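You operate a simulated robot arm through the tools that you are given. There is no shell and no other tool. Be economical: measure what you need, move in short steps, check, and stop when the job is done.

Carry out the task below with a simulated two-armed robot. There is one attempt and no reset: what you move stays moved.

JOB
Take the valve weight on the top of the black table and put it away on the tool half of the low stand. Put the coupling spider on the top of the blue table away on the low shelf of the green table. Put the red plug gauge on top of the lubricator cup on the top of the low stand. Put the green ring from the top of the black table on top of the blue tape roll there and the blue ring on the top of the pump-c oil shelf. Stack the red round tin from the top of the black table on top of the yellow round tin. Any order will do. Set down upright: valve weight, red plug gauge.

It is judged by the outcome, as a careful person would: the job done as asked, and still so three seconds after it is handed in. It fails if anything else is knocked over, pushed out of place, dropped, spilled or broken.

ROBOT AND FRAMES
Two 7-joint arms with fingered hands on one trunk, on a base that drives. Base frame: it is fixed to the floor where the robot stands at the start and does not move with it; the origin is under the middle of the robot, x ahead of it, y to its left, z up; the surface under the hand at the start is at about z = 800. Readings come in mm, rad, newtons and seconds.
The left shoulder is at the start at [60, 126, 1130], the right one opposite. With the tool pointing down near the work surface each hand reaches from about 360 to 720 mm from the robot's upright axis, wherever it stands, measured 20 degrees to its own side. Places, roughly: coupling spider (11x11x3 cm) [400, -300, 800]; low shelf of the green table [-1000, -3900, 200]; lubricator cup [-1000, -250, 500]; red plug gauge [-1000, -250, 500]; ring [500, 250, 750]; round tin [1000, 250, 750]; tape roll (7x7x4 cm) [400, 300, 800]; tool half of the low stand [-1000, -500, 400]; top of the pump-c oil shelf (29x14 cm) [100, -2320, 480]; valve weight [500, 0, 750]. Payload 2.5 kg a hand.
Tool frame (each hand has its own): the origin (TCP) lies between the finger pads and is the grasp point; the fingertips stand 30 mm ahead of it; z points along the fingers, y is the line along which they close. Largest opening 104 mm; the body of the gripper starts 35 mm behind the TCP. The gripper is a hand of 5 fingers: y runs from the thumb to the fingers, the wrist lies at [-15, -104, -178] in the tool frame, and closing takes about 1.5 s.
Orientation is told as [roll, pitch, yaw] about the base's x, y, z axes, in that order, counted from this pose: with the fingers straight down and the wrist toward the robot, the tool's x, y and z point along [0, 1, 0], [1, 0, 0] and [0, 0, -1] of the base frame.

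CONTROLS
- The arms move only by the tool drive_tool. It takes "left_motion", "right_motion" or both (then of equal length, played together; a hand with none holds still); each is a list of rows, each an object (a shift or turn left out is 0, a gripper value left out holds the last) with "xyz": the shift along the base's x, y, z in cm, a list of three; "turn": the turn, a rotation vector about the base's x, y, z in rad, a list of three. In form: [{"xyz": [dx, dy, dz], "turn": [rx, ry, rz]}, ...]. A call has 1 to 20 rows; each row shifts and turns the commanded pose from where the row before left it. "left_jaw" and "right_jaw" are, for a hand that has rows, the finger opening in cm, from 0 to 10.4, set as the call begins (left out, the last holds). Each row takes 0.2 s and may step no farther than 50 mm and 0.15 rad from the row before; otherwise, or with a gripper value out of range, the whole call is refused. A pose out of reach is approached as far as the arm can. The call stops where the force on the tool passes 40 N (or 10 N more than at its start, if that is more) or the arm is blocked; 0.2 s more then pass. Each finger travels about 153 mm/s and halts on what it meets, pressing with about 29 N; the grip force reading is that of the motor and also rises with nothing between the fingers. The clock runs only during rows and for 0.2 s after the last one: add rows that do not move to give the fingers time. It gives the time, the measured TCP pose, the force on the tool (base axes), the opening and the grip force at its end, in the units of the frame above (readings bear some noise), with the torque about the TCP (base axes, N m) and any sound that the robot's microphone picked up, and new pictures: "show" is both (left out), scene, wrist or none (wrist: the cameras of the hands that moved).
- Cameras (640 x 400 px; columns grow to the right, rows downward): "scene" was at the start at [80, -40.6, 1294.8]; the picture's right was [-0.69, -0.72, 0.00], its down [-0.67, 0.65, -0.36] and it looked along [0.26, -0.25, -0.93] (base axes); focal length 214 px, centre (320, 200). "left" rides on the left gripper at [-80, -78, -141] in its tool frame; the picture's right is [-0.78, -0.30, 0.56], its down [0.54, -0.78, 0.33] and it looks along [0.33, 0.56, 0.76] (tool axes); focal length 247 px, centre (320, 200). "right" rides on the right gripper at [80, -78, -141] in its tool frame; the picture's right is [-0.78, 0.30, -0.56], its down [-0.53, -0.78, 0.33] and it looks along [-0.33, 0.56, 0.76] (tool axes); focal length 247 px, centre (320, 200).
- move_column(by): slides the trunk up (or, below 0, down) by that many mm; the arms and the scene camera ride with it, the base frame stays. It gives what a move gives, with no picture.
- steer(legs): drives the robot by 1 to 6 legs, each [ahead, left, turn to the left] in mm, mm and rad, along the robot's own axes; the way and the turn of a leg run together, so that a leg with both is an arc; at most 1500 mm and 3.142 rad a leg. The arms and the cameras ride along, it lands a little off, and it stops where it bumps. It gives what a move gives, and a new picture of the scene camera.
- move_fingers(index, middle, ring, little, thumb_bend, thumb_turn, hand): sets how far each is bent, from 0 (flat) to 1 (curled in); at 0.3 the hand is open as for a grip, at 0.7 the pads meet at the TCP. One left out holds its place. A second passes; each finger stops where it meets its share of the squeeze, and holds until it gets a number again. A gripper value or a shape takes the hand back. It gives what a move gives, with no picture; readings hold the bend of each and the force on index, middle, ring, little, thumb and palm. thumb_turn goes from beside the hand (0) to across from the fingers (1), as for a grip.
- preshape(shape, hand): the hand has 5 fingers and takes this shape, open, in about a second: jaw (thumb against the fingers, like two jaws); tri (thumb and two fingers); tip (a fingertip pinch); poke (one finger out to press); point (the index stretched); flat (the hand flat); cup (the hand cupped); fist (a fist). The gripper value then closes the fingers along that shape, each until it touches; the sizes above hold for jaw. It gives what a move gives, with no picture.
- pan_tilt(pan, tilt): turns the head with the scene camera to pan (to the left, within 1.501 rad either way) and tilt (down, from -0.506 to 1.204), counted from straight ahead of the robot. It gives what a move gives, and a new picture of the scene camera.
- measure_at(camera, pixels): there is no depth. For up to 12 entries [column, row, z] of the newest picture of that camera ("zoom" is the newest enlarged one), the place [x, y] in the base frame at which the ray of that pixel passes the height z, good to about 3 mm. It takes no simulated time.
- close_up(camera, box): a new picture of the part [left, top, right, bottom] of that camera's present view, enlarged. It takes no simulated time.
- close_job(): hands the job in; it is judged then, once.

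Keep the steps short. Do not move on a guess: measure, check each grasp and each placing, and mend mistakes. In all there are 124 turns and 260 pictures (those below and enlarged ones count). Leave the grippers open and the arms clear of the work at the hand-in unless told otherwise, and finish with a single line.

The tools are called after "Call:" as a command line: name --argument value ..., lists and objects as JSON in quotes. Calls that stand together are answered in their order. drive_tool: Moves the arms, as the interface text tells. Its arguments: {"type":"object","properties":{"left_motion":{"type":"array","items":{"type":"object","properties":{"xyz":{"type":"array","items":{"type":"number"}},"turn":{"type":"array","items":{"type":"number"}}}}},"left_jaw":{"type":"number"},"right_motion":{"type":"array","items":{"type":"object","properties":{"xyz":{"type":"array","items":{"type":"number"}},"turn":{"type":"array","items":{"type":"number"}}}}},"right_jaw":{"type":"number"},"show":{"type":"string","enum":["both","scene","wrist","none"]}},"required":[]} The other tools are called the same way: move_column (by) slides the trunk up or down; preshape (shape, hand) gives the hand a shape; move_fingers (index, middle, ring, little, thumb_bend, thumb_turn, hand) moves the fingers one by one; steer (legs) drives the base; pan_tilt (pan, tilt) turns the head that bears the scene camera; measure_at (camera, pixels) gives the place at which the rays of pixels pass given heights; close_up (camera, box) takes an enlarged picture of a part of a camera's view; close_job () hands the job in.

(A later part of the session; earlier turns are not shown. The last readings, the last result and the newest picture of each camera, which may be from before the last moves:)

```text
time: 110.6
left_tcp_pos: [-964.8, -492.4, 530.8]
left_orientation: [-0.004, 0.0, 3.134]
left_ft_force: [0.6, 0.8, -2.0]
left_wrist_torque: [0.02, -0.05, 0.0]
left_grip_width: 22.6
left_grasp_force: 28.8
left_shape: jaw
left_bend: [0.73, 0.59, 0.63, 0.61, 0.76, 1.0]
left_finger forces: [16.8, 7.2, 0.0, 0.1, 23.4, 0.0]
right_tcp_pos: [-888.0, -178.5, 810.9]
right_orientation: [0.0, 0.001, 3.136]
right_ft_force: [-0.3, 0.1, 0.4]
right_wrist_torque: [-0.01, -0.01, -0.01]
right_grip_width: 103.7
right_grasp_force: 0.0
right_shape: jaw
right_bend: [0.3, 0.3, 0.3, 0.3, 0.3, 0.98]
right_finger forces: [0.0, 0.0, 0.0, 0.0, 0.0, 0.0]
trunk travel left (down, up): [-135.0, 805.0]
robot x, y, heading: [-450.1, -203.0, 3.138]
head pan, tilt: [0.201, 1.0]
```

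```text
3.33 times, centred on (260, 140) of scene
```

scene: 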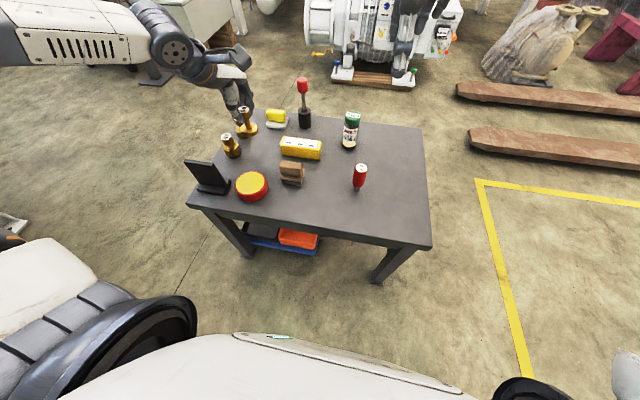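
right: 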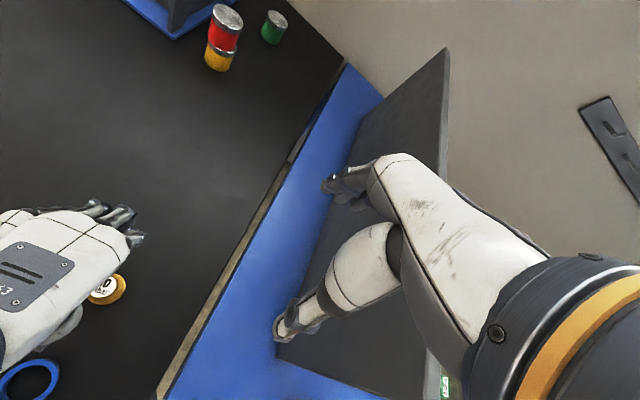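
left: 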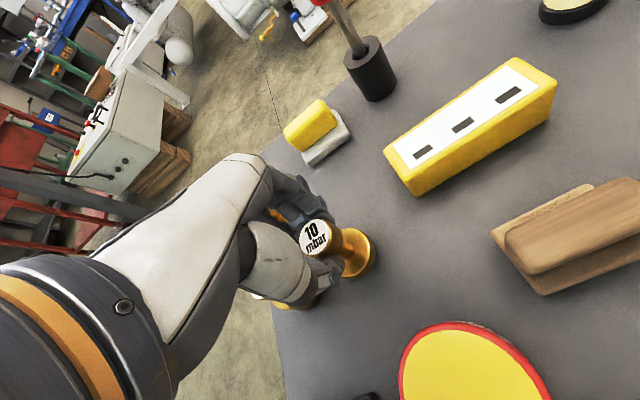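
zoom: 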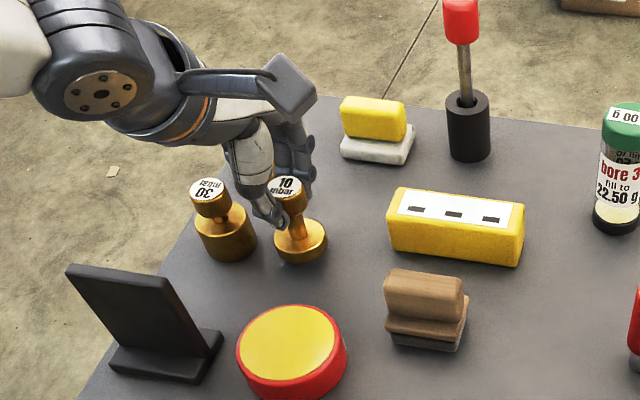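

Weight 30 is close to the hand side; I shift 12 mm to +y and descend in small steps.

Call:
drive_tool --left_motion '[{"xyz": [0.4, 1.2, 0]}, {"xyz": [0, 0, -1.5]}, {"xyz": [0, 0, -1]}, {}]' --show "wrist"

Call:
close_up --camera "scene" --box '[180, 80, 340, 200]'

```text
time: 111.6
left_tcp_pos: [-964.4, -478.2, 516.8]
left_orientation: [-0.006, -0.027, 3.128]
left_ft_force: [4.0, -0.4, 18.5]
left_wrist_torque: [-0.02, -0.04, -0.02]
left_grip_width: 25.4
left_grasp_force: 28.8
left_shape: jaw
left_bend: [0.74, 0.59, 0.63, 0.61, 0.76, 1.0]
left_finger forces: [16.6, 9.0, 0.0, 0.1, 27.8, 0.0]
right_tcp_pos: [-885.7, -178.9, 811.4]
right_orientation: [0.002, -0.002, 3.136]
right_ft_force: [-0.1, 1.1, 1.3]
right_wrist_torque: [-0.02, 0.04, -0.03]
right_grip_width: 103.7
right_grasp_force: 0.1
right_shape: jaw
right_bend: [0.3, 0.3, 0.3, 0.3, 0.3, 0.98]
right_finger forces: [0.0, 0.0, 0.0, 0.1, 0.1, 0.0]
trunk travel left (down, up): [-135.0, 805.0]
robot x, y, heading: [-449.2, -206.7, 3.135]
head pan, tilt: [0.201, 1.0]
stopped in row 4 (left hand): the force on the tool passed its limit at 40 N (the readings are from after the stop); the commanded pose is now the measured one
```

left: 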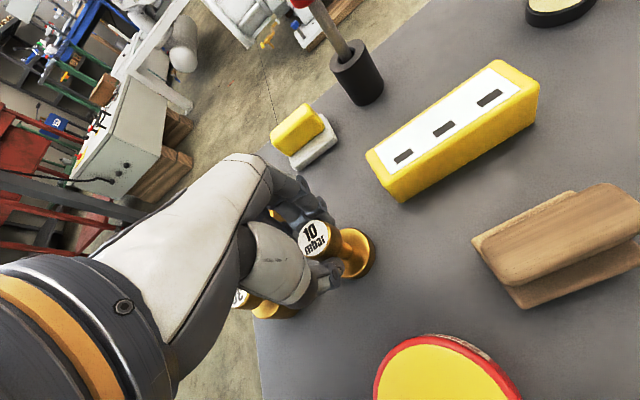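

```text
3.33 times, centred on (260, 140) of scene
```

zoom: 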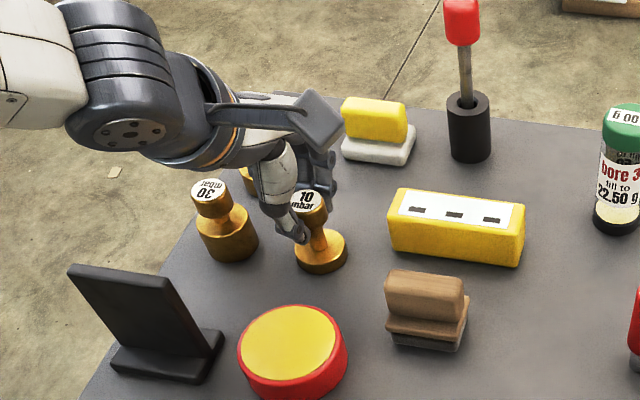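

Contact: stand top z ≈ 446. I ease up 1 mm, then open gently.

Call:
drive_tool --left_motion '[{"xyz": [0, 0, 0.1], "turn": [0, 0.027, 0]}, {}]' --show "none"

Call:
drive_tool --left_motion '[{}, {}, {}]' --left_jaw 4 --show "none"

Call:
close_up --camera "left" --box '[220, 140, 460, 340]'

```text
time: 112.2
left_tcp_pos: [-963.5, -478.7, 515.9]
left_orientation: [-0.006, -0.052, 3.131]
left_ft_force: [2.7, -1.0, 23.8]
left_wrist_torque: [-0.02, -0.04, 0.02]
left_grip_width: 25.4
left_grasp_force: 28.2
left_shape: jaw
left_bend: [0.74, 0.59, 0.63, 0.61, 0.77, 1.0]
left_finger forces: [18.0, 9.7, 0.0, 0.0, 29.4, 0.0]
right_tcp_pos: [-886.3, -178.2, 812.6]
right_orientation: [0.001, -0.004, 3.137]
right_ft_force: [0.7, -0.4, -0.1]
right_wrist_torque: [0.0, 0.0, 0.01]
right_grip_width: 103.7
right_grasp_force: 0.1
right_shape: jaw
right_bend: [0.3, 0.3, 0.3, 0.3, 0.3, 0.98]
right_finger forces: [0.0, 0.0, 0.1, 0.0, 0.0, 0.0]
trunk travel left (down, up): [-135.0, 805.0]
robot x, y, heading: [-449.2, -204.2, 3.14]
head pan, tilt: [0.201, 1.0]
```

```text
time: 113.0
left_tcp_pos: [-962.8, -480.1, 512.1]
left_orientation: [-0.005, -0.041, 3.131]
left_ft_force: [0.0, -1.0, 0.2]
left_wrist_torque: [-0.01, 0.03, -0.01]
left_grip_width: 39.9
left_grasp_force: 0.1
left_shape: jaw
left_bend: [0.74, 0.5, 0.47, 0.44, 0.73, 1.0]
left_finger forces: [0.0, 0.0, 0.0, 0.0, 0.0, 0.0]
right_tcp_pos: [-888.0, -179.6, 810.5]
right_orientation: [-0.001, -0.002, 3.136]
right_ft_force: [-0.3, -0.1, -0.8]
right_wrist_torque: [0.0, 0.02, 0.01]
right_grip_width: 103.5
right_grasp_force: 0.0
right_shape: jaw
right_bend: [0.3, 0.3, 0.3, 0.3, 0.3, 0.98]
right_finger forces: [0.0, 0.1, 0.1, 0.0, 0.1, 0.0]
trunk travel left (down, up): [-135.0, 805.0]
robot x, y, heading: [-449.0, -203.4, 3.131]
head pan, tilt: [0.201, 1.0]
```

```text
2.00 times, centred on (340, 240) of left
```

zoom: 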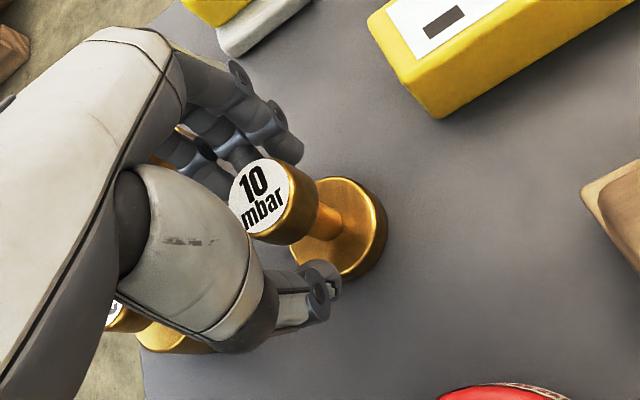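

Weight stands free. I open slightly more and rise straight up, correcting the small tilt.

Call:
drive_tool --left_motion '[{}, {"xyz": [0, 0, 1]}, {"xyz": [0, 0, 3]}, {"xyz": [0, 0, 4], "turn": [0, -0.04, 0]}, {"xyz": [0, 0, 4]}, {"xyz": [0, 0, 3]}, {}]' --left_jaw 5.5 --show "both"

Call:
close_up --camera "scene" --box '[180, 70, 380, 220]'

```text
time: 114.6
left_tcp_pos: [-963.2, -480.8, 664.3]
left_orientation: [-0.006, -0.002, 3.132]
left_ft_force: [1.3, 0.5, 0.9]
left_wrist_torque: [0.02, 0.01, 0.02]
left_grip_width: 54.6
left_grasp_force: 0.0
left_shape: jaw
left_bend: [0.74, 0.43, 0.4, 0.41, 0.68, 1.0]
left_finger forces: [0.0, 0.0, 0.1, 0.0, 0.1, 0.0]
right_tcp_pos: [-887.9, -179.6, 811.2]
right_orientation: [0.0, -0.001, 3.135]
right_ft_force: [0.4, 0.2, -0.1]
right_wrist_torque: [0.02, -0.03, -0.04]
right_grip_width: 103.6
right_grasp_force: 0.0
right_shape: jaw
right_bend: [0.3, 0.3, 0.3, 0.3, 0.3, 0.98]
right_finger forces: [0.0, 0.1, 0.1, 0.0, 0.0, 0.1]
trunk travel left (down, up): [-135.0, 805.0]
robot x, y, heading: [-446.4, -205.8, 3.138]
head pan, tilt: [0.201, 1.0]
```

scene: 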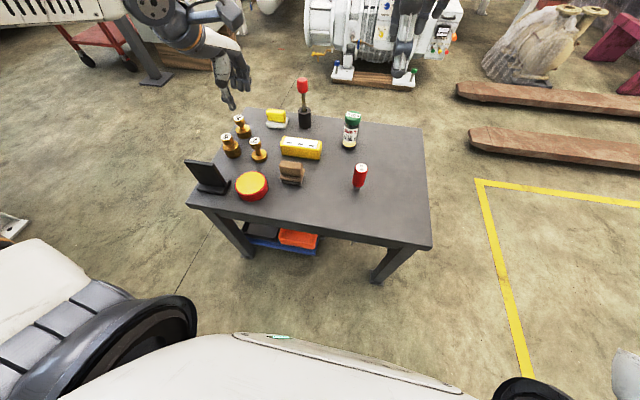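
left: 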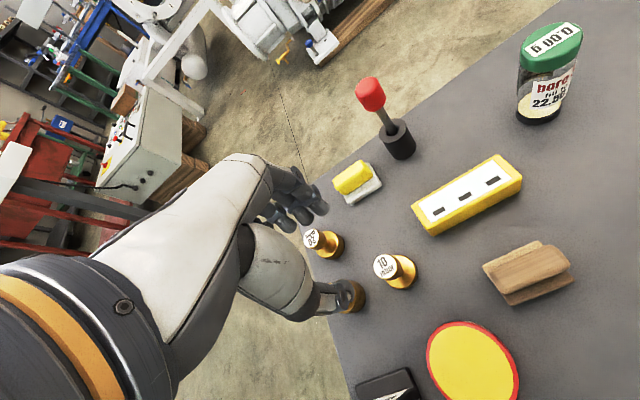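

```text
2.67 times, centred on (280, 145) of scene
```

zoom: 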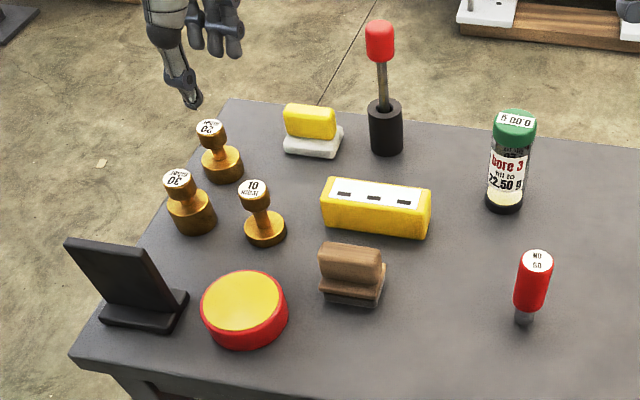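

The weight is well placed. For the gauge with the left hand I shift the base 220 mm to its right, so gauge and jar lie on the left arm's side.

Call:
steer --legs '[[0, -220, 0]]'

Call:
close_up --camera "scene" --box '[180, 80, 380, 220]'

Call:
drive_tool --left_motion '[{"xyz": [0, 0, 0.5]}]' --left_jaw 7 --show "wrist"

```text
time: 116.2
left_tcp_pos: [-962.3, -260.5, 664.6]
left_orientation: [-0.005, -0.003, 3.131]
left_ft_force: [0.0, -1.1, 0.5]
left_wrist_torque: [0.01, 0.0, -0.02]
left_grip_width: 54.5
left_grasp_force: 0.0
left_shape: jaw
left_bend: [0.74, 0.43, 0.4, 0.41, 0.68, 1.0]
left_finger forces: [0.0, 0.0, 0.0, 0.0, 0.1, 0.0]
right_tcp_pos: [-886.6, 39.0, 811.3]
right_orientation: [0.0, -0.002, 3.134]
right_ft_force: [-0.3, -0.3, 0.2]
right_wrist_torque: [-0.02, -0.01, 0.01]
right_grip_width: 103.6
right_grasp_force: 0.1
right_shape: jaw
right_bend: [0.3, 0.3, 0.3, 0.3, 0.3, 0.98]
right_finger forces: [0.0, 0.0, 0.0, 0.0, 0.1, 0.0]
trunk travel left (down, up): [-135.0, 805.0]
robot x, y, heading: [-449.5, 16.1, 3.135]
head pan, tilt: [0.201, 1.0]
```

scene: 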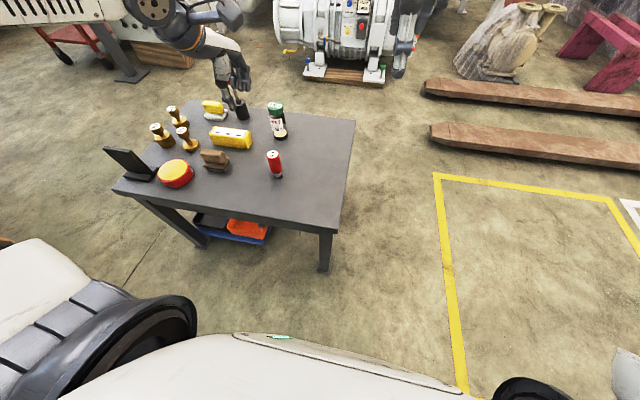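

```text
2.86 times, centred on (280, 150) of scene
```

zoom: 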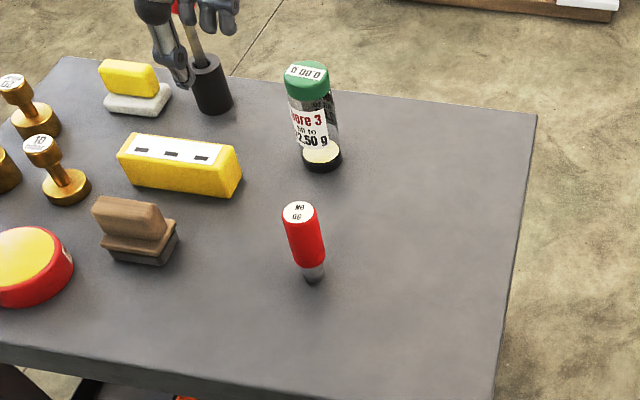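

```text
time: 116.7
left_tcp_pos: [-961.0, -261.4, 667.9]
left_orientation: [-0.007, -0.003, 3.132]
left_ft_force: [0.4, 0.3, -0.2]
left_wrist_torque: [0.0, 0.0, 0.0]
left_grip_width: 69.7
left_grasp_force: 0.0
left_shape: jaw
left_bend: [0.28, 0.38, 0.35, 0.35, 0.6, 1.0]
left_finger forces: [0.1, 0.0, 0.0, 0.0, 0.0, 0.1]
right_tcp_pos: [-885.7, 38.4, 811.7]
right_orientation: [0.0, -0.002, 3.134]
right_ft_force: [0.1, 0.2, -0.9]
right_wrist_torque: [-0.01, -0.01, -0.01]
right_grip_width: 103.6
right_grasp_force: 0.1
right_shape: jaw
right_bend: [0.3, 0.3, 0.3, 0.3, 0.3, 0.98]
right_finger forces: [0.0, 0.1, 0.1, 0.0, 0.1, 0.0]
trunk travel left (down, up): [-135.0, 805.0]
robot x, y, heading: [-441.5, 13.2, 3.135]
head pan, tilt: [0.201, 1.0]
```

left: 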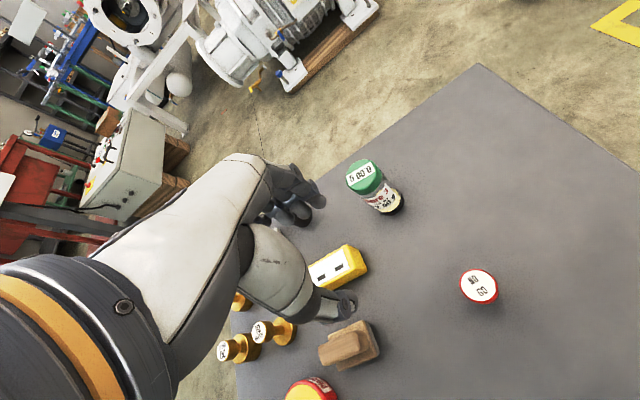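

Call:
measure_at --camera "scene" --pixels '[[272.7, 153.8, 500], [272.7, 153.8, 530], [272.7, 153.8, 560], [275.1, 105.2, 520], [275.1, 105.2, 550], [275.1, 105.2, 580], [278, 177, 446], [280.5, 134.5, 450]]'

Call:
measure_at --camera "left" --pixels '[[481, 286, 500], [481, 286, 530], [481, 286, 560], [359, 177, 520], [359, 177, 550], [359, 177, 580], [391, 207, 450]]'

Call:
close_up --camera "left" --box '[330, 140, 530, 330]'

```text
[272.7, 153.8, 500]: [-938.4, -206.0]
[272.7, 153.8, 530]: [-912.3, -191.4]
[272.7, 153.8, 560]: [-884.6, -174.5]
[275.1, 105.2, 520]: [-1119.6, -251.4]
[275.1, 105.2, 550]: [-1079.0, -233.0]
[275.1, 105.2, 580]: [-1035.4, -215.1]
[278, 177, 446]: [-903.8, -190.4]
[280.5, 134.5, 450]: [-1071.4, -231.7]
```

```text
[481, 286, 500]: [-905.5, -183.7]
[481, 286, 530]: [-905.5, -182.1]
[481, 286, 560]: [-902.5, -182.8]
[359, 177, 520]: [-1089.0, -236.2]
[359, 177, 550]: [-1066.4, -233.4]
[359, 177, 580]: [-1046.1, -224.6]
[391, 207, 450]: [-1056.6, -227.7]
```

```text
2.11 times, centred on (430, 235) of left
```

zoom: 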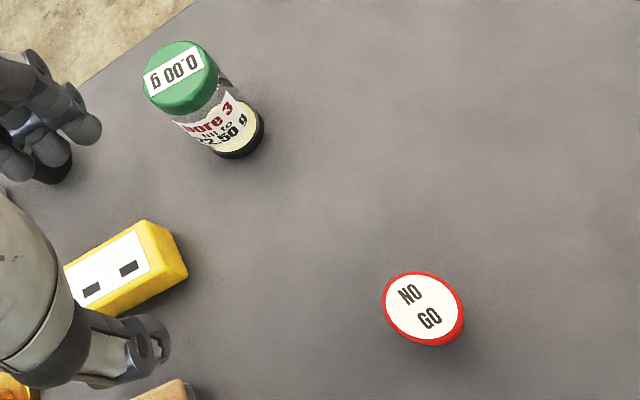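

Call:
measure_at --camera "zoom" --pixels '[[383, 308, 537], [464, 308, 537], [423, 271, 537], [423, 345, 537], [143, 78, 558], [218, 78, 558], [180, 41, 558], [180, 115, 558], [423, 308, 537], [180, 78, 558]]'

```text
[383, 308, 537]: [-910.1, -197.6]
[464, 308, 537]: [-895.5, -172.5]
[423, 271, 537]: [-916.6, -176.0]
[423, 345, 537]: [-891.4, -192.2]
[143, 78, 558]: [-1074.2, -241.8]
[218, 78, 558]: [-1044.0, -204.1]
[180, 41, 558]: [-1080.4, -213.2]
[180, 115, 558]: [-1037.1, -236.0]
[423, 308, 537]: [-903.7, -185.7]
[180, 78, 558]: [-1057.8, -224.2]
```

Gauge: ⌀ 30, center (−904, −185), top z ≈ 537. Jar lid: ⌀ ≈ 48, center (−1058, −226), top ≈ 558. I move over the gauge and lower to 560 first.

Call:
drive_tool --left_motion '[{"xyz": [2.8, 3.8, 0]}, {"xyz": [2.9, 3.8, 0]}, {"xyz": [0, 0, -4]}, {"xyz": [0, 0, -4]}, {}]' --left_jaw 7.5 --show "wrist"

```text
time: 117.8
left_tcp_pos: [-903.3, -185.6, 587.7]
left_orientation: [-0.004, -0.005, 3.131]
left_ft_force: [0.1, 0.2, -0.1]
left_wrist_torque: [0.01, -0.01, 0.03]
left_grip_width: 74.7
left_grasp_force: 0.0
left_shape: jaw
left_bend: [0.27, 0.37, 0.34, 0.34, 0.57, 0.99]
left_finger forces: [0.0, 0.0, 0.0, 0.0, 0.0, 0.0]
right_tcp_pos: [-886.0, 39.4, 812.7]
right_orientation: [0.0, -0.001, 3.135]
right_ft_force: [-0.1, 0.2, -0.1]
right_wrist_torque: [-0.02, 0.0, -0.02]
right_grip_width: 103.9
right_grasp_force: 0.0
right_shape: jaw
right_bend: [0.3, 0.3, 0.3, 0.3, 0.3, 0.98]
right_finger forces: [0.1, 0.0, 0.0, 0.1, 0.0, 0.0]
trunk travel left (down, up): [-135.0, 805.0]
robot x, y, heading: [-446.6, 16.3, 3.133]
head pan, tilt: [0.201, 1.0]
```

left: 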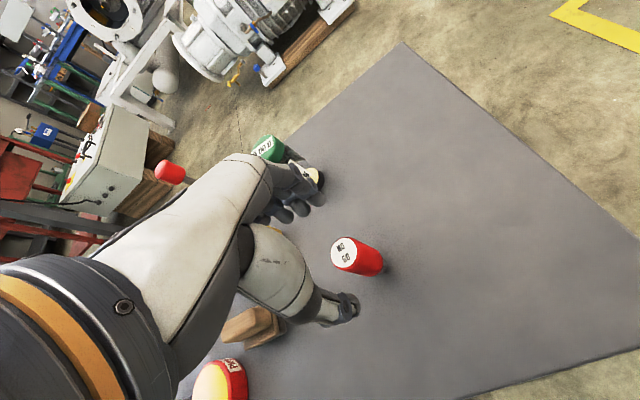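

Centred. I lower to z ≈ 513 and close.

Call:
drive_tool --left_motion '[{"xyz": [0, 0, -3.5]}, {"xyz": [0, 0, -2.5]}, {"xyz": [0, 0, -1.5]}, {}]' --left_jaw 7.5 --show "none"

Call:
drive_tool --left_motion '[{}, {}, {}, {}, {}, {}, {}, {}]' --left_jaw 1.8 --show "none"

Call:
close_up --camera "left" --box '[240, 150, 480, 300]'

```text
time: 118.8
left_tcp_pos: [-905.0, -185.6, 513.2]
left_orientation: [-0.006, -0.003, 3.132]
left_ft_force: [-0.6, 0.0, 0.3]
left_wrist_torque: [0.03, 0.02, 0.0]
left_grip_width: 74.7
left_grasp_force: 0.0
left_shape: jaw
left_bend: [0.27, 0.36, 0.34, 0.34, 0.57, 0.99]
left_finger forces: [0.0, 0.0, 0.0, 0.0, 0.1, 0.0]
right_tcp_pos: [-886.4, 39.2, 811.3]
right_orientation: [-0.001, -0.002, 3.135]
right_ft_force: [0.3, 0.7, 0.4]
right_wrist_torque: [0.0, 0.04, -0.01]
right_grip_width: 103.5
right_grasp_force: 0.1
right_shape: jaw
right_bend: [0.3, 0.3, 0.3, 0.3, 0.3, 0.98]
right_finger forces: [0.0, 0.0, 0.1, 0.1, 0.0, 0.1]
trunk travel left (down, up): [-135.0, 805.0]
robot x, y, heading: [-443.8, 14.8, 3.135]
head pan, tilt: [0.201, 1.0]
```

```text
time: 120.7
left_tcp_pos: [-903.3, -185.3, 513.3]
left_orientation: [-0.006, -0.002, 3.133]
left_ft_force: [0.3, 1.1, 0.5]
left_wrist_torque: [0.01, -0.01, 0.0]
left_grip_width: 20.1
left_grasp_force: 29.1
left_shape: jaw
left_bend: [0.73, 0.58, 0.64, 0.63, 0.75, 1.0]
left_finger forces: [15.5, 8.9, 0.0, 0.0, 25.4, 0.0]
right_tcp_pos: [-886.2, 39.7, 811.1]
right_orientation: [-0.001, -0.002, 3.135]
right_ft_force: [0.0, 0.5, 0.0]
right_wrist_torque: [-0.02, 0.02, 0.01]
right_grip_width: 103.7
right_grasp_force: 0.1
right_shape: jaw
right_bend: [0.3, 0.3, 0.3, 0.3, 0.3, 0.98]
right_finger forces: [0.0, 0.1, 0.1, 0.1, 0.0, 0.0]
trunk travel left (down, up): [-135.0, 805.0]
robot x, y, heading: [-447.7, 12.6, 3.137]
head pan, tilt: [0.201, 1.0]
```

```text
2.67 times, centred on (360, 225) of left
```

zoom: 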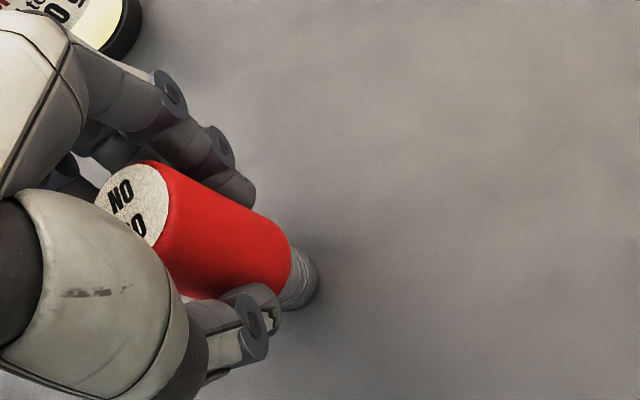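

Call:
measure_at --camera "zoom" --pixels '[[297, 280, 448], [283, 305, 448], [315, 258, 448]]'

Call:
drive_tool --left_motion '[{"xyz": [0, 0, 1]}, {"xyz": [0, 0, 4]}, {"xyz": [0, 0, 4]}, {"xyz": [0, 0, 4]}, {"xyz": [0, 0, 4]}, {}]' --show "both"

```text
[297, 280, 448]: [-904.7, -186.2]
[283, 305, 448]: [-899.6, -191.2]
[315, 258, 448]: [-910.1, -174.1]
```

```text
time: 122.0
left_tcp_pos: [-905.6, -184.4, 682.9]
left_orientation: [-0.005, -0.003, 3.127]
left_ft_force: [0.5, -0.1, -1.4]
left_wrist_torque: [-0.04, 0.03, -0.04]
left_grip_width: 20.1
left_grasp_force: 28.9
left_shape: jaw
left_bend: [0.73, 0.58, 0.64, 0.63, 0.75, 1.0]
left_finger forces: [15.8, 9.1, 0.0, 0.0, 25.2, 0.1]
right_tcp_pos: [-886.3, 39.6, 811.3]
right_orientation: [0.0, -0.001, 3.133]
right_ft_force: [0.0, -0.2, -0.2]
right_wrist_torque: [-0.02, 0.01, 0.0]
right_grip_width: 103.8
right_grasp_force: 0.1
right_shape: jaw
right_bend: [0.3, 0.3, 0.3, 0.3, 0.3, 0.98]
right_finger forces: [0.1, 0.0, 0.0, 0.1, 0.0, 0.1]
trunk travel left (down, up): [-135.0, 805.0]
robot x, y, heading: [-446.7, 15.0, 3.133]
head pan, tilt: [0.201, 1.0]
```

scene: 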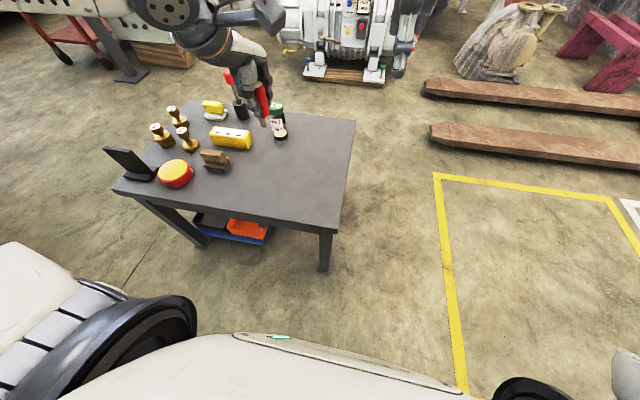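
left: 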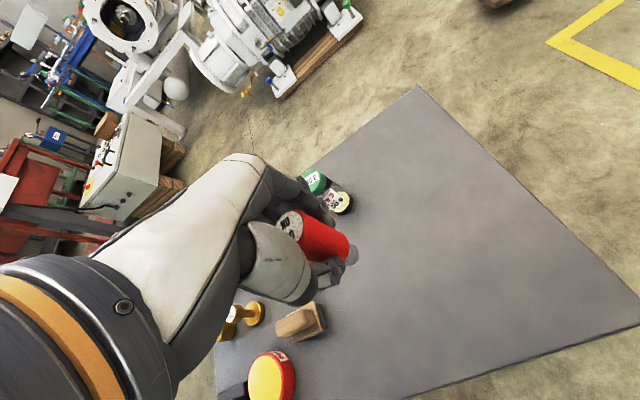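

Gauge is upright in grip, tip directly under the TCP. I move over the jar lid and lower to a gap of ~20 mm.

Call:
drive_tool --left_motion '[{"xyz": [-4, -1.1, 0]}, {"xyz": [-4, -1.1, 0]}, {"xyz": [-4, -1.1, 0]}, {"xyz": [-3.3, -0.9, 0]}, {}, {"xyz": [0, 0, -3]}, {}]' --show "wrist"

Call:
close_up --camera "left" --box '[260, 170, 420, 300]'

Call:
close_up --camera "scene" --box '[200, 50, 330, 150]'

```text
time: 123.7
left_tcp_pos: [-1057.5, -227.7, 653.2]
left_orientation: [-0.005, -0.004, 3.131]
left_ft_force: [-0.1, 0.5, -1.9]
left_wrist_torque: [0.03, -0.01, -0.01]
left_grip_width: 20.2
left_grasp_force: 29.0
left_shape: jaw
left_bend: [0.73, 0.58, 0.64, 0.63, 0.75, 1.0]
left_finger forces: [16.0, 9.5, 0.0, 0.0, 25.1, 0.0]
right_tcp_pos: [-887.1, 40.5, 811.8]
right_orientation: [0.0, -0.002, 3.133]
right_ft_force: [-0.4, 0.6, 0.6]
right_wrist_torque: [0.0, 0.01, -0.05]
right_grip_width: 103.5
right_grasp_force: 0.0
right_shape: jaw
right_bend: [0.3, 0.3, 0.3, 0.3, 0.3, 0.98]
right_finger forces: [0.0, 0.1, 0.0, 0.0, 0.0, 0.0]
trunk travel left (down, up): [-135.0, 805.0]
robot x, y, heading: [-447.3, 16.5, 3.135]
head pan, tilt: [0.201, 1.0]
```

left: 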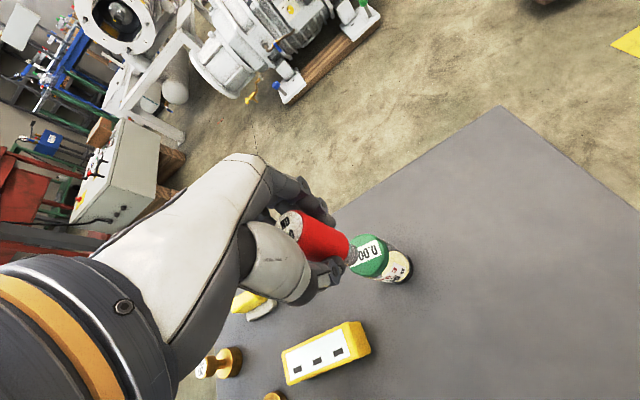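

```text
3.08 times, centred on (340, 235) of left
```

zoom: 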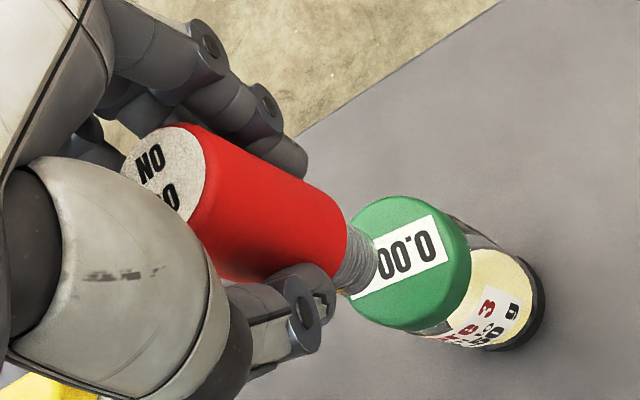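

```text
4.00 times, centred on (265, 100) of scene
```

zoom: 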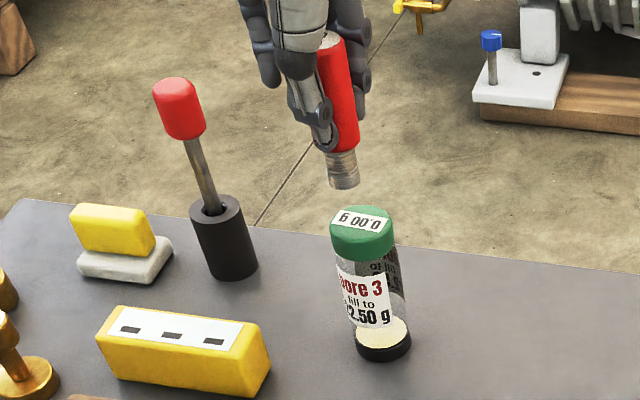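

Call:
measure_at --camera "left" --pixels '[[367.6, 255.1, 558], [367.6, 255.1, 552], [367.6, 255.1, 564], [353, 258, 586]]'

Call:
measure_at --camera "zoom" --pixels '[[361, 221, 558], [361, 221, 552], [361, 221, 564], [344, 184, 586], [338, 48, 675]]'

```text
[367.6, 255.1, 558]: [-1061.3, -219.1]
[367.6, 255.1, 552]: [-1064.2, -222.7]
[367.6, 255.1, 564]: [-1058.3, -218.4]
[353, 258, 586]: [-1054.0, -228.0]
```

```text
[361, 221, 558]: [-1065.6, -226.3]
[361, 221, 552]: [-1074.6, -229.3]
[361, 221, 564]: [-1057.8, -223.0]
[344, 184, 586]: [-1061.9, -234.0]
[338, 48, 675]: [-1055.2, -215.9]
```

Relative to the tip, the lid center is off by about (−3, +8) mm in both views. I correct and lower to a ~7 mm gap.

Call:
drive_tool --left_motion '[{"xyz": [-0.3, 0.8, 0]}, {"xyz": [0, 0, -1.2]}, {"xyz": [0, 0, -0.6]}, {}]' --show "wrist"

Call:
close_up --camera "left" --box '[260, 170, 420, 300]'

Call:
close_up --camera "scene" --box '[200, 50, 330, 150]'

```text
time: 124.7
left_tcp_pos: [-1061.5, -219.9, 635.6]
left_orientation: [-0.005, -0.004, 3.13]
left_ft_force: [-0.7, 0.4, 0.0]
left_wrist_torque: [0.0, -0.05, -0.01]
left_grip_width: 20.1
left_grasp_force: 29.0
left_shape: jaw
left_bend: [0.73, 0.58, 0.64, 0.63, 0.75, 1.0]
left_finger forces: [16.1, 9.5, 0.0, 0.1, 25.2, 0.0]
right_tcp_pos: [-887.3, 40.2, 811.2]
right_orientation: [0.001, -0.001, 3.135]
right_ft_force: [0.7, 0.4, 1.1]
right_wrist_torque: [0.01, -0.02, -0.01]
right_grip_width: 103.7
right_grasp_force: 0.1
right_shape: jaw
right_bend: [0.3, 0.3, 0.3, 0.3, 0.3, 0.98]
right_finger forces: [0.0, 0.0, 0.0, 0.1, 0.0, 0.0]
trunk travel left (down, up): [-135.0, 805.0]
robot x, y, heading: [-443.6, 13.6, 3.134]
head pan, tilt: [0.201, 1.0]
```

left: 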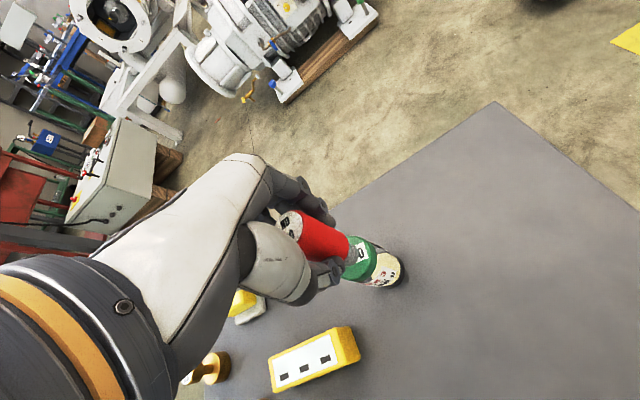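

```text
3.08 times, centred on (340, 235) of left
```

zoom: 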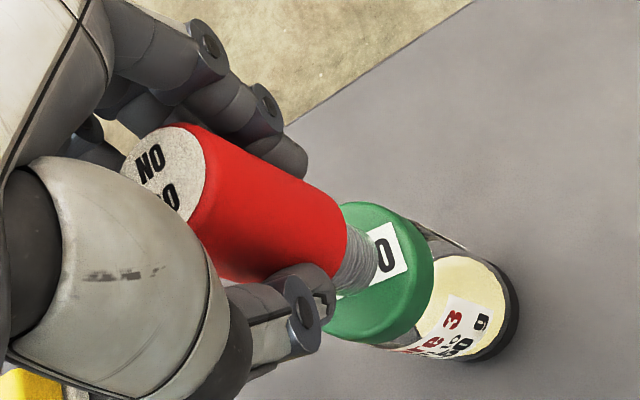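

```text
4.00 times, centred on (265, 100) of scene
```

zoom: 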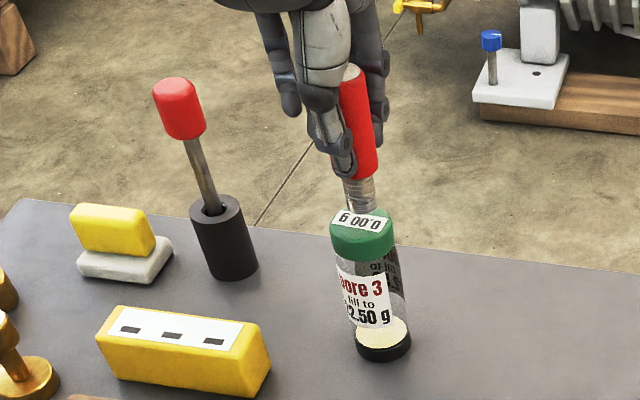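

Aligned. I lower in 2–3 mm steps until contact.

Call:
drive_tool --left_motion '[{"xyz": [0, 0, -0.3]}, {}, {"xyz": [0, 0, -0.2]}, {}]' --show "none"

Call:
drive_tool --left_motion '[{"xyz": [0, 0, -0.2]}, {}]' --show "none"

Call:
close_up --camera "scene" --box '[200, 50, 330, 150]'

```text
time: 125.7
left_tcp_pos: [-1060.9, -220.3, 628.4]
left_orientation: [-0.007, -0.002, 3.133]
left_ft_force: [-0.9, 0.5, -0.4]
left_wrist_torque: [0.02, 0.01, -0.01]
left_grip_width: 20.0
left_grasp_force: 29.0
left_shape: jaw
left_bend: [0.73, 0.58, 0.64, 0.63, 0.75, 1.0]
left_finger forces: [16.1, 9.4, 0.0, 0.0, 25.3, 0.0]
right_tcp_pos: [-885.6, 40.5, 811.9]
right_orientation: [0.001, -0.002, 3.133]
right_ft_force: [-0.9, 0.3, 0.1]
right_wrist_torque: [0.02, 0.03, 0.0]
right_grip_width: 103.6
right_grasp_force: 0.0
right_shape: jaw
right_bend: [0.3, 0.3, 0.3, 0.3, 0.3, 0.98]
right_finger forces: [0.0, 0.1, 0.1, 0.0, 0.0, 0.0]
trunk travel left (down, up): [-135.0, 805.0]
robot x, y, heading: [-447.8, 12.6, 3.14]
head pan, tilt: [0.201, 1.0]
```

```text
time: 126.2
left_tcp_pos: [-1061.3, -219.1, 627.2]
left_orientation: [-0.006, -0.004, 3.132]
left_ft_force: [-0.4, 1.0, -0.5]
left_wrist_torque: [-0.02, 0.05, 0.01]
left_grip_width: 20.1
left_grasp_force: 29.0
left_shape: jaw
left_bend: [0.73, 0.58, 0.64, 0.63, 0.75, 1.0]
left_finger forces: [16.1, 9.5, 0.1, 0.0, 25.3, 0.0]
right_tcp_pos: [-886.2, 39.2, 810.7]
right_orientation: [0.0, -0.002, 3.134]
right_ft_force: [-0.5, -0.2, -0.5]
right_wrist_torque: [0.01, -0.02, -0.02]
right_grip_width: 103.6
right_grasp_force: 0.0
right_shape: jaw
right_bend: [0.3, 0.3, 0.3, 0.3, 0.3, 0.98]
right_finger forces: [0.0, 0.1, 0.0, 0.0, 0.1, 0.0]
trunk travel left (down, up): [-135.0, 805.0]
robot x, y, heading: [-443.4, 10.2, 3.131]
head pan, tilt: [0.201, 1.0]
```

```text
4.00 times, centred on (265, 100) of scene
```

zoom: 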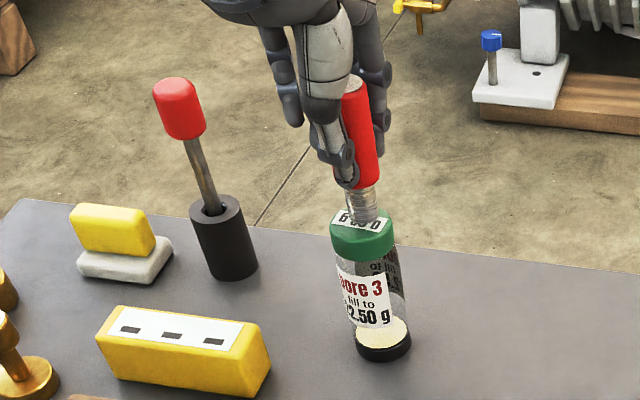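

Call:
drive_tool --left_motion '[{"xyz": [0, 0, -0.2]}, {}]' --show "none"

Call:
drive_tool --left_motion '[{"xyz": [0, 0, -0.2]}, {}]' --show "none"

```text
time: 126.8
left_tcp_pos: [-1061.3, -219.4, 625.6]
left_orientation: [-0.007, -0.004, 3.13]
left_ft_force: [0.8, 0.6, -1.0]
left_wrist_torque: [0.0, -0.02, -0.02]
left_grip_width: 19.9
left_grasp_force: 28.2
left_shape: jaw
left_bend: [0.73, 0.58, 0.64, 0.63, 0.75, 1.0]
left_finger forces: [16.1, 9.6, 0.0, 0.1, 25.1, 0.0]
right_tcp_pos: [-885.4, 39.7, 811.2]
right_orientation: [-0.001, -0.002, 3.135]
right_ft_force: [-0.7, 0.5, 0.5]
right_wrist_torque: [0.02, 0.0, 0.02]
right_grip_width: 103.8
right_grasp_force: 0.0
right_shape: jaw
right_bend: [0.3, 0.3, 0.3, 0.3, 0.3, 0.98]
right_finger forces: [0.0, 0.0, 0.1, 0.1, 0.0, 0.0]
trunk travel left (down, up): [-135.0, 805.0]
robot x, y, heading: [-446.4, 17.1, 3.134]
head pan, tilt: [0.201, 1.0]
```

```text
time: 127.5
left_tcp_pos: [-1061.6, -219.4, 623.6]
left_orientation: [-0.005, -0.005, 3.132]
left_ft_force: [-0.5, 0.4, -1.3]
left_wrist_torque: [0.02, -0.02, -0.01]
left_grip_width: 19.9
left_grasp_force: 28.9
left_shape: jaw
left_bend: [0.73, 0.58, 0.64, 0.63, 0.75, 1.0]
left_finger forces: [16.1, 9.5, 0.0, 0.0, 25.2, 0.0]
right_tcp_pos: [-887.1, 39.6, 811.5]
right_orientation: [0.001, -0.001, 3.136]
right_ft_force: [0.0, 0.4, -0.1]
right_wrist_torque: [-0.01, 0.0, -0.01]
right_grip_width: 103.6
right_grasp_force: 0.1
right_shape: jaw
right_bend: [0.3, 0.3, 0.3, 0.3, 0.3, 0.98]
right_finger forces: [0.1, 0.0, 0.1, 0.0, 0.0, 0.1]
trunk travel left (down, up): [-135.0, 805.0]
robot x, y, heading: [-450.6, 15.0, 3.139]
head pan, tilt: [0.201, 1.0]
```

Call:
drive_tool --left_motion '[{"xyz": [0, 0, -0.2]}, {}]' --show "none"

Call:
drive_tool --left_motion '[{"xyz": [0, 0, -0.15]}, {}]' --show "none"

Call:
close_up --camera "scene" --box '[230, 70, 320, 140]'

Call:
close_up --camera "left" --box '[260, 170, 420, 300]'

```text
time: 128.1
left_tcp_pos: [-1061.8, -219.6, 621.9]
left_orientation: [-0.006, -0.004, 3.132]
left_ft_force: [1.4, -0.3, -0.7]
left_wrist_torque: [-0.02, -0.01, -0.02]
left_grip_width: 20.3
left_grasp_force: 28.6
left_shape: jaw
left_bend: [0.73, 0.58, 0.64, 0.63, 0.75, 1.0]
left_finger forces: [16.1, 9.5, 0.0, 0.0, 25.2, 0.0]
right_tcp_pos: [-885.9, 39.5, 811.9]
right_orientation: [0.001, 0.0, 3.136]
right_ft_force: [-0.7, 0.8, 0.4]
right_wrist_torque: [-0.01, 0.01, 0.0]
right_grip_width: 103.7
right_grasp_force: 0.1
right_shape: jaw
right_bend: [0.3, 0.3, 0.3, 0.3, 0.3, 0.98]
right_finger forces: [0.0, 0.1, 0.0, 0.1, 0.1, 0.1]
trunk travel left (down, up): [-135.0, 805.0]
robot x, y, heading: [-446.8, 14.1, 3.138]
head pan, tilt: [0.201, 1.0]
```

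```text
time: 128.7
left_tcp_pos: [-1060.8, -220.1, 621.2]
left_orientation: [-0.005, -0.005, 3.132]
left_ft_force: [-1.1, 0.6, 0.2]
left_wrist_torque: [0.0, -0.01, -0.03]
left_grip_width: 20.0
left_grasp_force: 29.1
left_shape: jaw
left_bend: [0.73, 0.58, 0.64, 0.63, 0.75, 1.0]
left_finger forces: [16.1, 9.7, 0.0, 0.1, 25.3, 0.0]
right_tcp_pos: [-886.0, 40.4, 812.1]
right_orientation: [-0.001, -0.002, 3.135]
right_ft_force: [0.0, -0.5, -0.4]
right_wrist_torque: [-0.03, 0.03, -0.02]
right_grip_width: 103.7
right_grasp_force: 0.1
right_shape: jaw
right_bend: [0.3, 0.3, 0.3, 0.3, 0.3, 0.98]
right_finger forces: [0.1, 0.0, 0.0, 0.1, 0.0, 0.0]
trunk travel left (down, up): [-135.0, 805.0]
robot x, y, heading: [-449.3, 15.3, 3.135]
head pan, tilt: [0.201, 1.0]
```

```text
5.71 times, centred on (275, 105) of scene
```

zoom: 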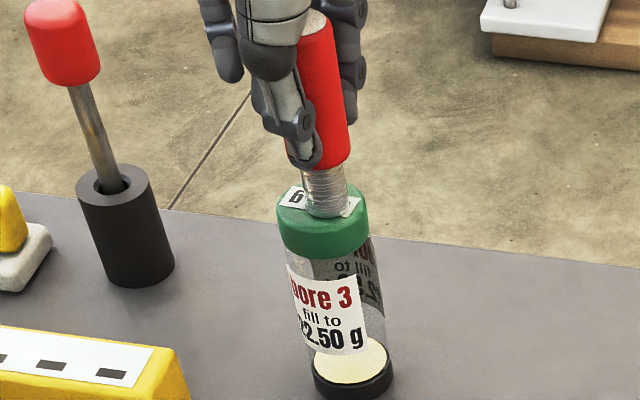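

```text
3.08 times, centred on (340, 235) of left
```

zoom: 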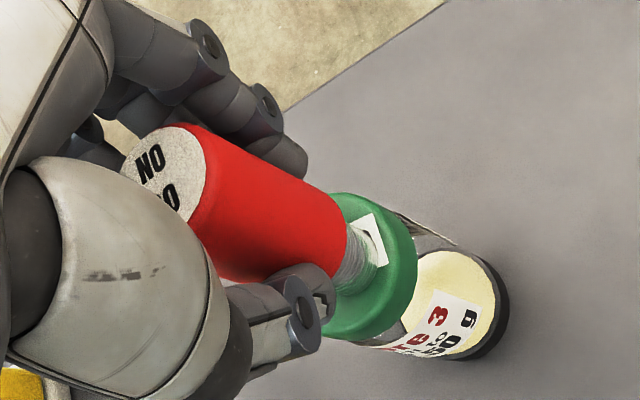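

Call:
drive_tool --left_motion '[{"xyz": [0, 0, -0.15]}, {}]' --show "none"

Call:
drive_tool --left_motion '[{"xyz": [0, 0, -0.1]}, {}]' --show "none"

```text
time: 129.2
left_tcp_pos: [-1061.6, -219.4, 620.7]
left_orientation: [-0.007, -0.006, 3.131]
left_ft_force: [1.2, -0.3, 5.4]
left_wrist_torque: [-0.01, 0.05, -0.03]
left_grip_width: 20.1
left_grasp_force: 29.1
left_shape: jaw
left_bend: [0.73, 0.58, 0.64, 0.63, 0.75, 1.0]
left_finger forces: [16.2, 9.8, 0.0, 0.1, 26.4, 0.0]
right_tcp_pos: [-885.6, 39.6, 812.0]
right_orientation: [0.001, -0.001, 3.134]
right_ft_force: [0.5, 0.8, 0.5]
right_wrist_torque: [-0.03, -0.04, -0.02]
right_grip_width: 103.9
right_grasp_force: 0.1
right_shape: jaw
right_bend: [0.3, 0.3, 0.3, 0.3, 0.3, 0.98]
right_finger forces: [0.0, 0.0, 0.0, 0.0, 0.1, 0.0]
trunk travel left (down, up): [-135.0, 805.0]
robot x, y, heading: [-445.8, 11.2, 3.139]
head pan, tilt: [0.201, 1.0]
```

```text
time: 129.8
left_tcp_pos: [-1060.2, -219.6, 619.5]
left_orientation: [-0.005, -0.006, 3.131]
left_ft_force: [1.3, -0.1, 10.6]
left_wrist_torque: [-0.03, 0.06, -0.01]
left_grip_width: 20.7
left_grasp_force: 29.0
left_shape: jaw
left_bend: [0.73, 0.58, 0.64, 0.63, 0.75, 1.0]
left_finger forces: [16.3, 10.3, 0.1, 0.1, 27.3, 0.1]
right_tcp_pos: [-886.4, 39.6, 812.4]
right_orientation: [-0.001, -0.002, 3.134]
right_ft_force: [-0.3, 0.1, -1.2]
right_wrist_torque: [0.0, -0.03, 0.0]
right_grip_width: 103.6
right_grasp_force: 0.0
right_shape: jaw
right_bend: [0.3, 0.3, 0.3, 0.3, 0.3, 0.98]
right_finger forces: [0.0, 0.0, 0.0, 0.1, 0.1, 0.1]
trunk travel left (down, up): [-135.0, 805.0]
robot x, y, heading: [-446.1, 16.0, 3.137]
head pan, tilt: [0.201, 1.0]
```

Contact at ~10 N. I ease by 1 mm and open in small increments.

Call:
drive_tool --left_motion '[{"xyz": [0, 0, 0.1]}, {}]' --left_jaw 2.6 --show "none"

Call:
drive_tool --left_motion '[{}, {}]' --left_jaw 3.6 --show "none"

Call:
close_up --camera "left" --box '[260, 170, 420, 300]'

Call:
close_up --camera "scene" --box '[230, 70, 320, 140]'

```text
time: 130.4
left_tcp_pos: [-1059.6, -219.6, 616.9]
left_orientation: [-0.003, 0.003, 3.131]
left_ft_force: [-0.4, -0.1, -0.2]
left_wrist_torque: [0.0, 0.01, 0.02]
left_grip_width: 26.1
left_grasp_force: 0.1
left_shape: jaw
left_bend: [0.74, 0.56, 0.54, 0.5, 0.74, 1.0]
left_finger forces: [0.4, 0.2, 0.1, 0.0, 0.2, 0.0]
right_tcp_pos: [-885.6, 40.0, 811.4]
right_orientation: [0.0, 0.0, 3.134]
right_ft_force: [0.7, 0.1, -0.5]
right_wrist_torque: [0.01, -0.01, 0.04]
right_grip_width: 103.8
right_grasp_force: 0.1
right_shape: jaw
right_bend: [0.3, 0.3, 0.3, 0.3, 0.3, 0.98]
right_finger forces: [0.0, 0.0, 0.0, 0.0, 0.0, 0.0]
trunk travel left (down, up): [-135.0, 805.0]
robot x, y, heading: [-445.8, 19.0, 3.135]
head pan, tilt: [0.201, 1.0]
```

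```text
time: 131.1
left_tcp_pos: [-1060.8, -219.5, 619.8]
left_orientation: [-0.005, -0.005, 3.132]
left_ft_force: [0.9, -0.5, -0.1]
left_wrist_torque: [0.0, 0.05, -0.01]
left_grip_width: 35.3
left_grasp_force: 0.0
left_shape: jaw
left_bend: [0.74, 0.51, 0.49, 0.46, 0.73, 1.0]
left_finger forces: [0.0, 0.1, 0.0, 0.0, 0.0, 0.1]
right_tcp_pos: [-885.6, 39.9, 810.6]
right_orientation: [0.001, -0.002, 3.135]
right_ft_force: [-0.5, 0.0, -0.5]
right_wrist_torque: [0.02, -0.01, 0.03]
right_grip_width: 103.8
right_grasp_force: 0.1
right_shape: jaw
right_bend: [0.3, 0.3, 0.3, 0.3, 0.3, 0.98]
right_finger forces: [0.0, 0.0, 0.0, 0.1, 0.0, 0.0]
trunk travel left (down, up): [-135.0, 805.0]
robot x, y, heading: [-451.1, 14.0, 3.14]
head pan, tilt: [0.201, 1.0]
```

```text
3.08 times, centred on (340, 235) of left
```

zoom: 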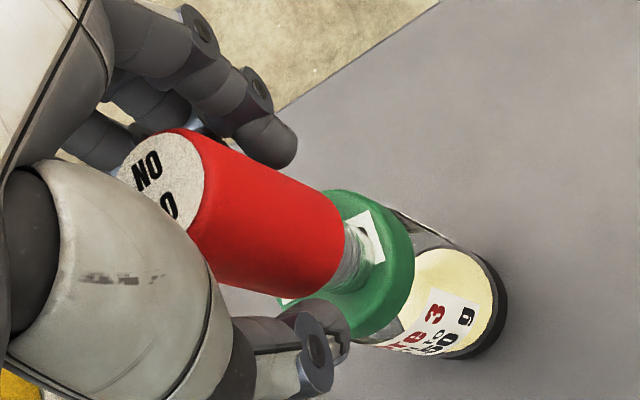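

```text
5.71 times, centred on (275, 105) of scene
```

zoom: 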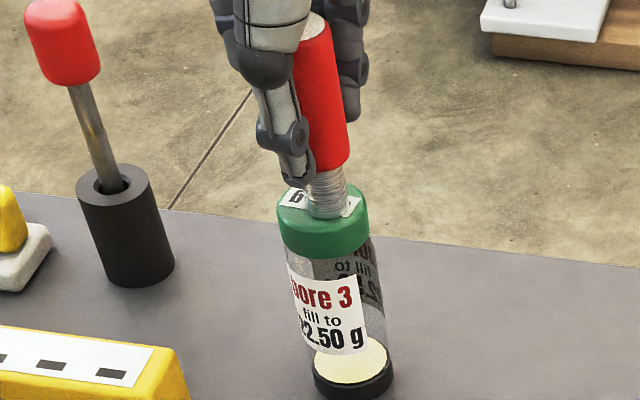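

Gauge stands on its own on the lid. I open fully wide and rise straight up.

Call:
drive_tool --left_motion '[{}, {}, {"xyz": [0, 0, 1.5]}, {"xyz": [0, 0, 3]}, {"xyz": [0, 0, 4]}, {"xyz": [0, 0, 4]}, {"xyz": [0, 0, 4]}, {}]' --left_jaw 6.5 --show "wrist"

Call:
close_up --camera "scene" --box '[160, 50, 360, 200]'

```text
time: 132.8
left_tcp_pos: [-1056.7, -223.5, 771.9]
left_orientation: [-0.005, -0.001, 3.131]
left_ft_force: [0.6, 0.0, 0.7]
left_wrist_torque: [0.0, -0.01, -0.01]
left_grip_width: 64.8
left_grasp_force: 0.0
left_shape: jaw
left_bend: [0.28, 0.4, 0.36, 0.37, 0.63, 1.0]
left_finger forces: [0.0, 0.0, 0.0, 0.0, 0.0, 0.0]
left hand out of reach, approached as far as the arm can: row 7
right_tcp_pos: [-885.8, 40.6, 813.2]
right_orientation: [0.0, -0.002, 3.134]
right_ft_force: [-0.4, 0.2, 0.4]
right_wrist_torque: [-0.02, 0.0, 0.01]
right_grip_width: 103.7
right_grasp_force: 0.0
right_shape: jaw
right_bend: [0.3, 0.3, 0.3, 0.3, 0.3, 0.98]
right_finger forces: [0.1, 0.1, 0.0, 0.0, 0.0, 0.0]
trunk travel left (down, up): [-135.0, 805.0]
robot x, y, heading: [-446.0, 15.7, 3.135]
head pan, tilt: [0.201, 1.0]
```

left: 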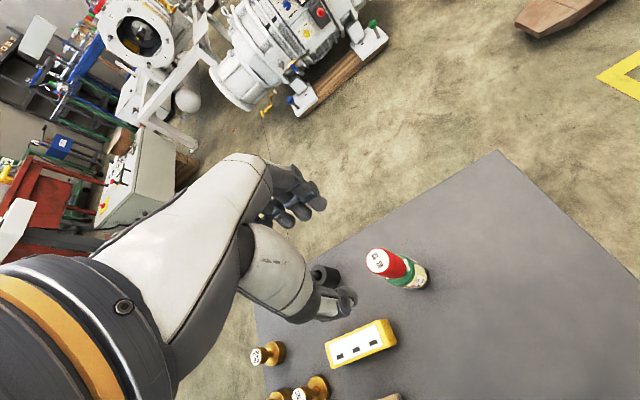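

```text
2.67 times, centred on (260, 125) of scene
```

zoom: 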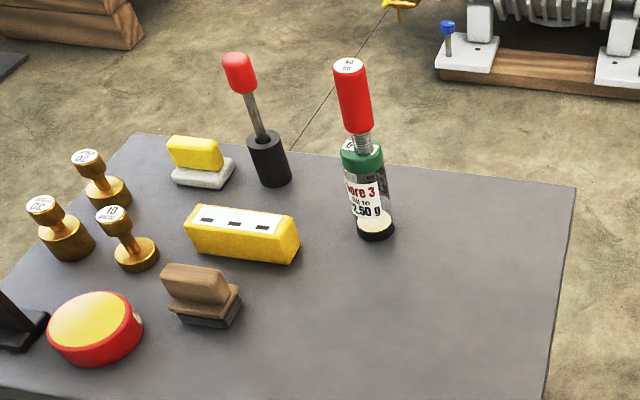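

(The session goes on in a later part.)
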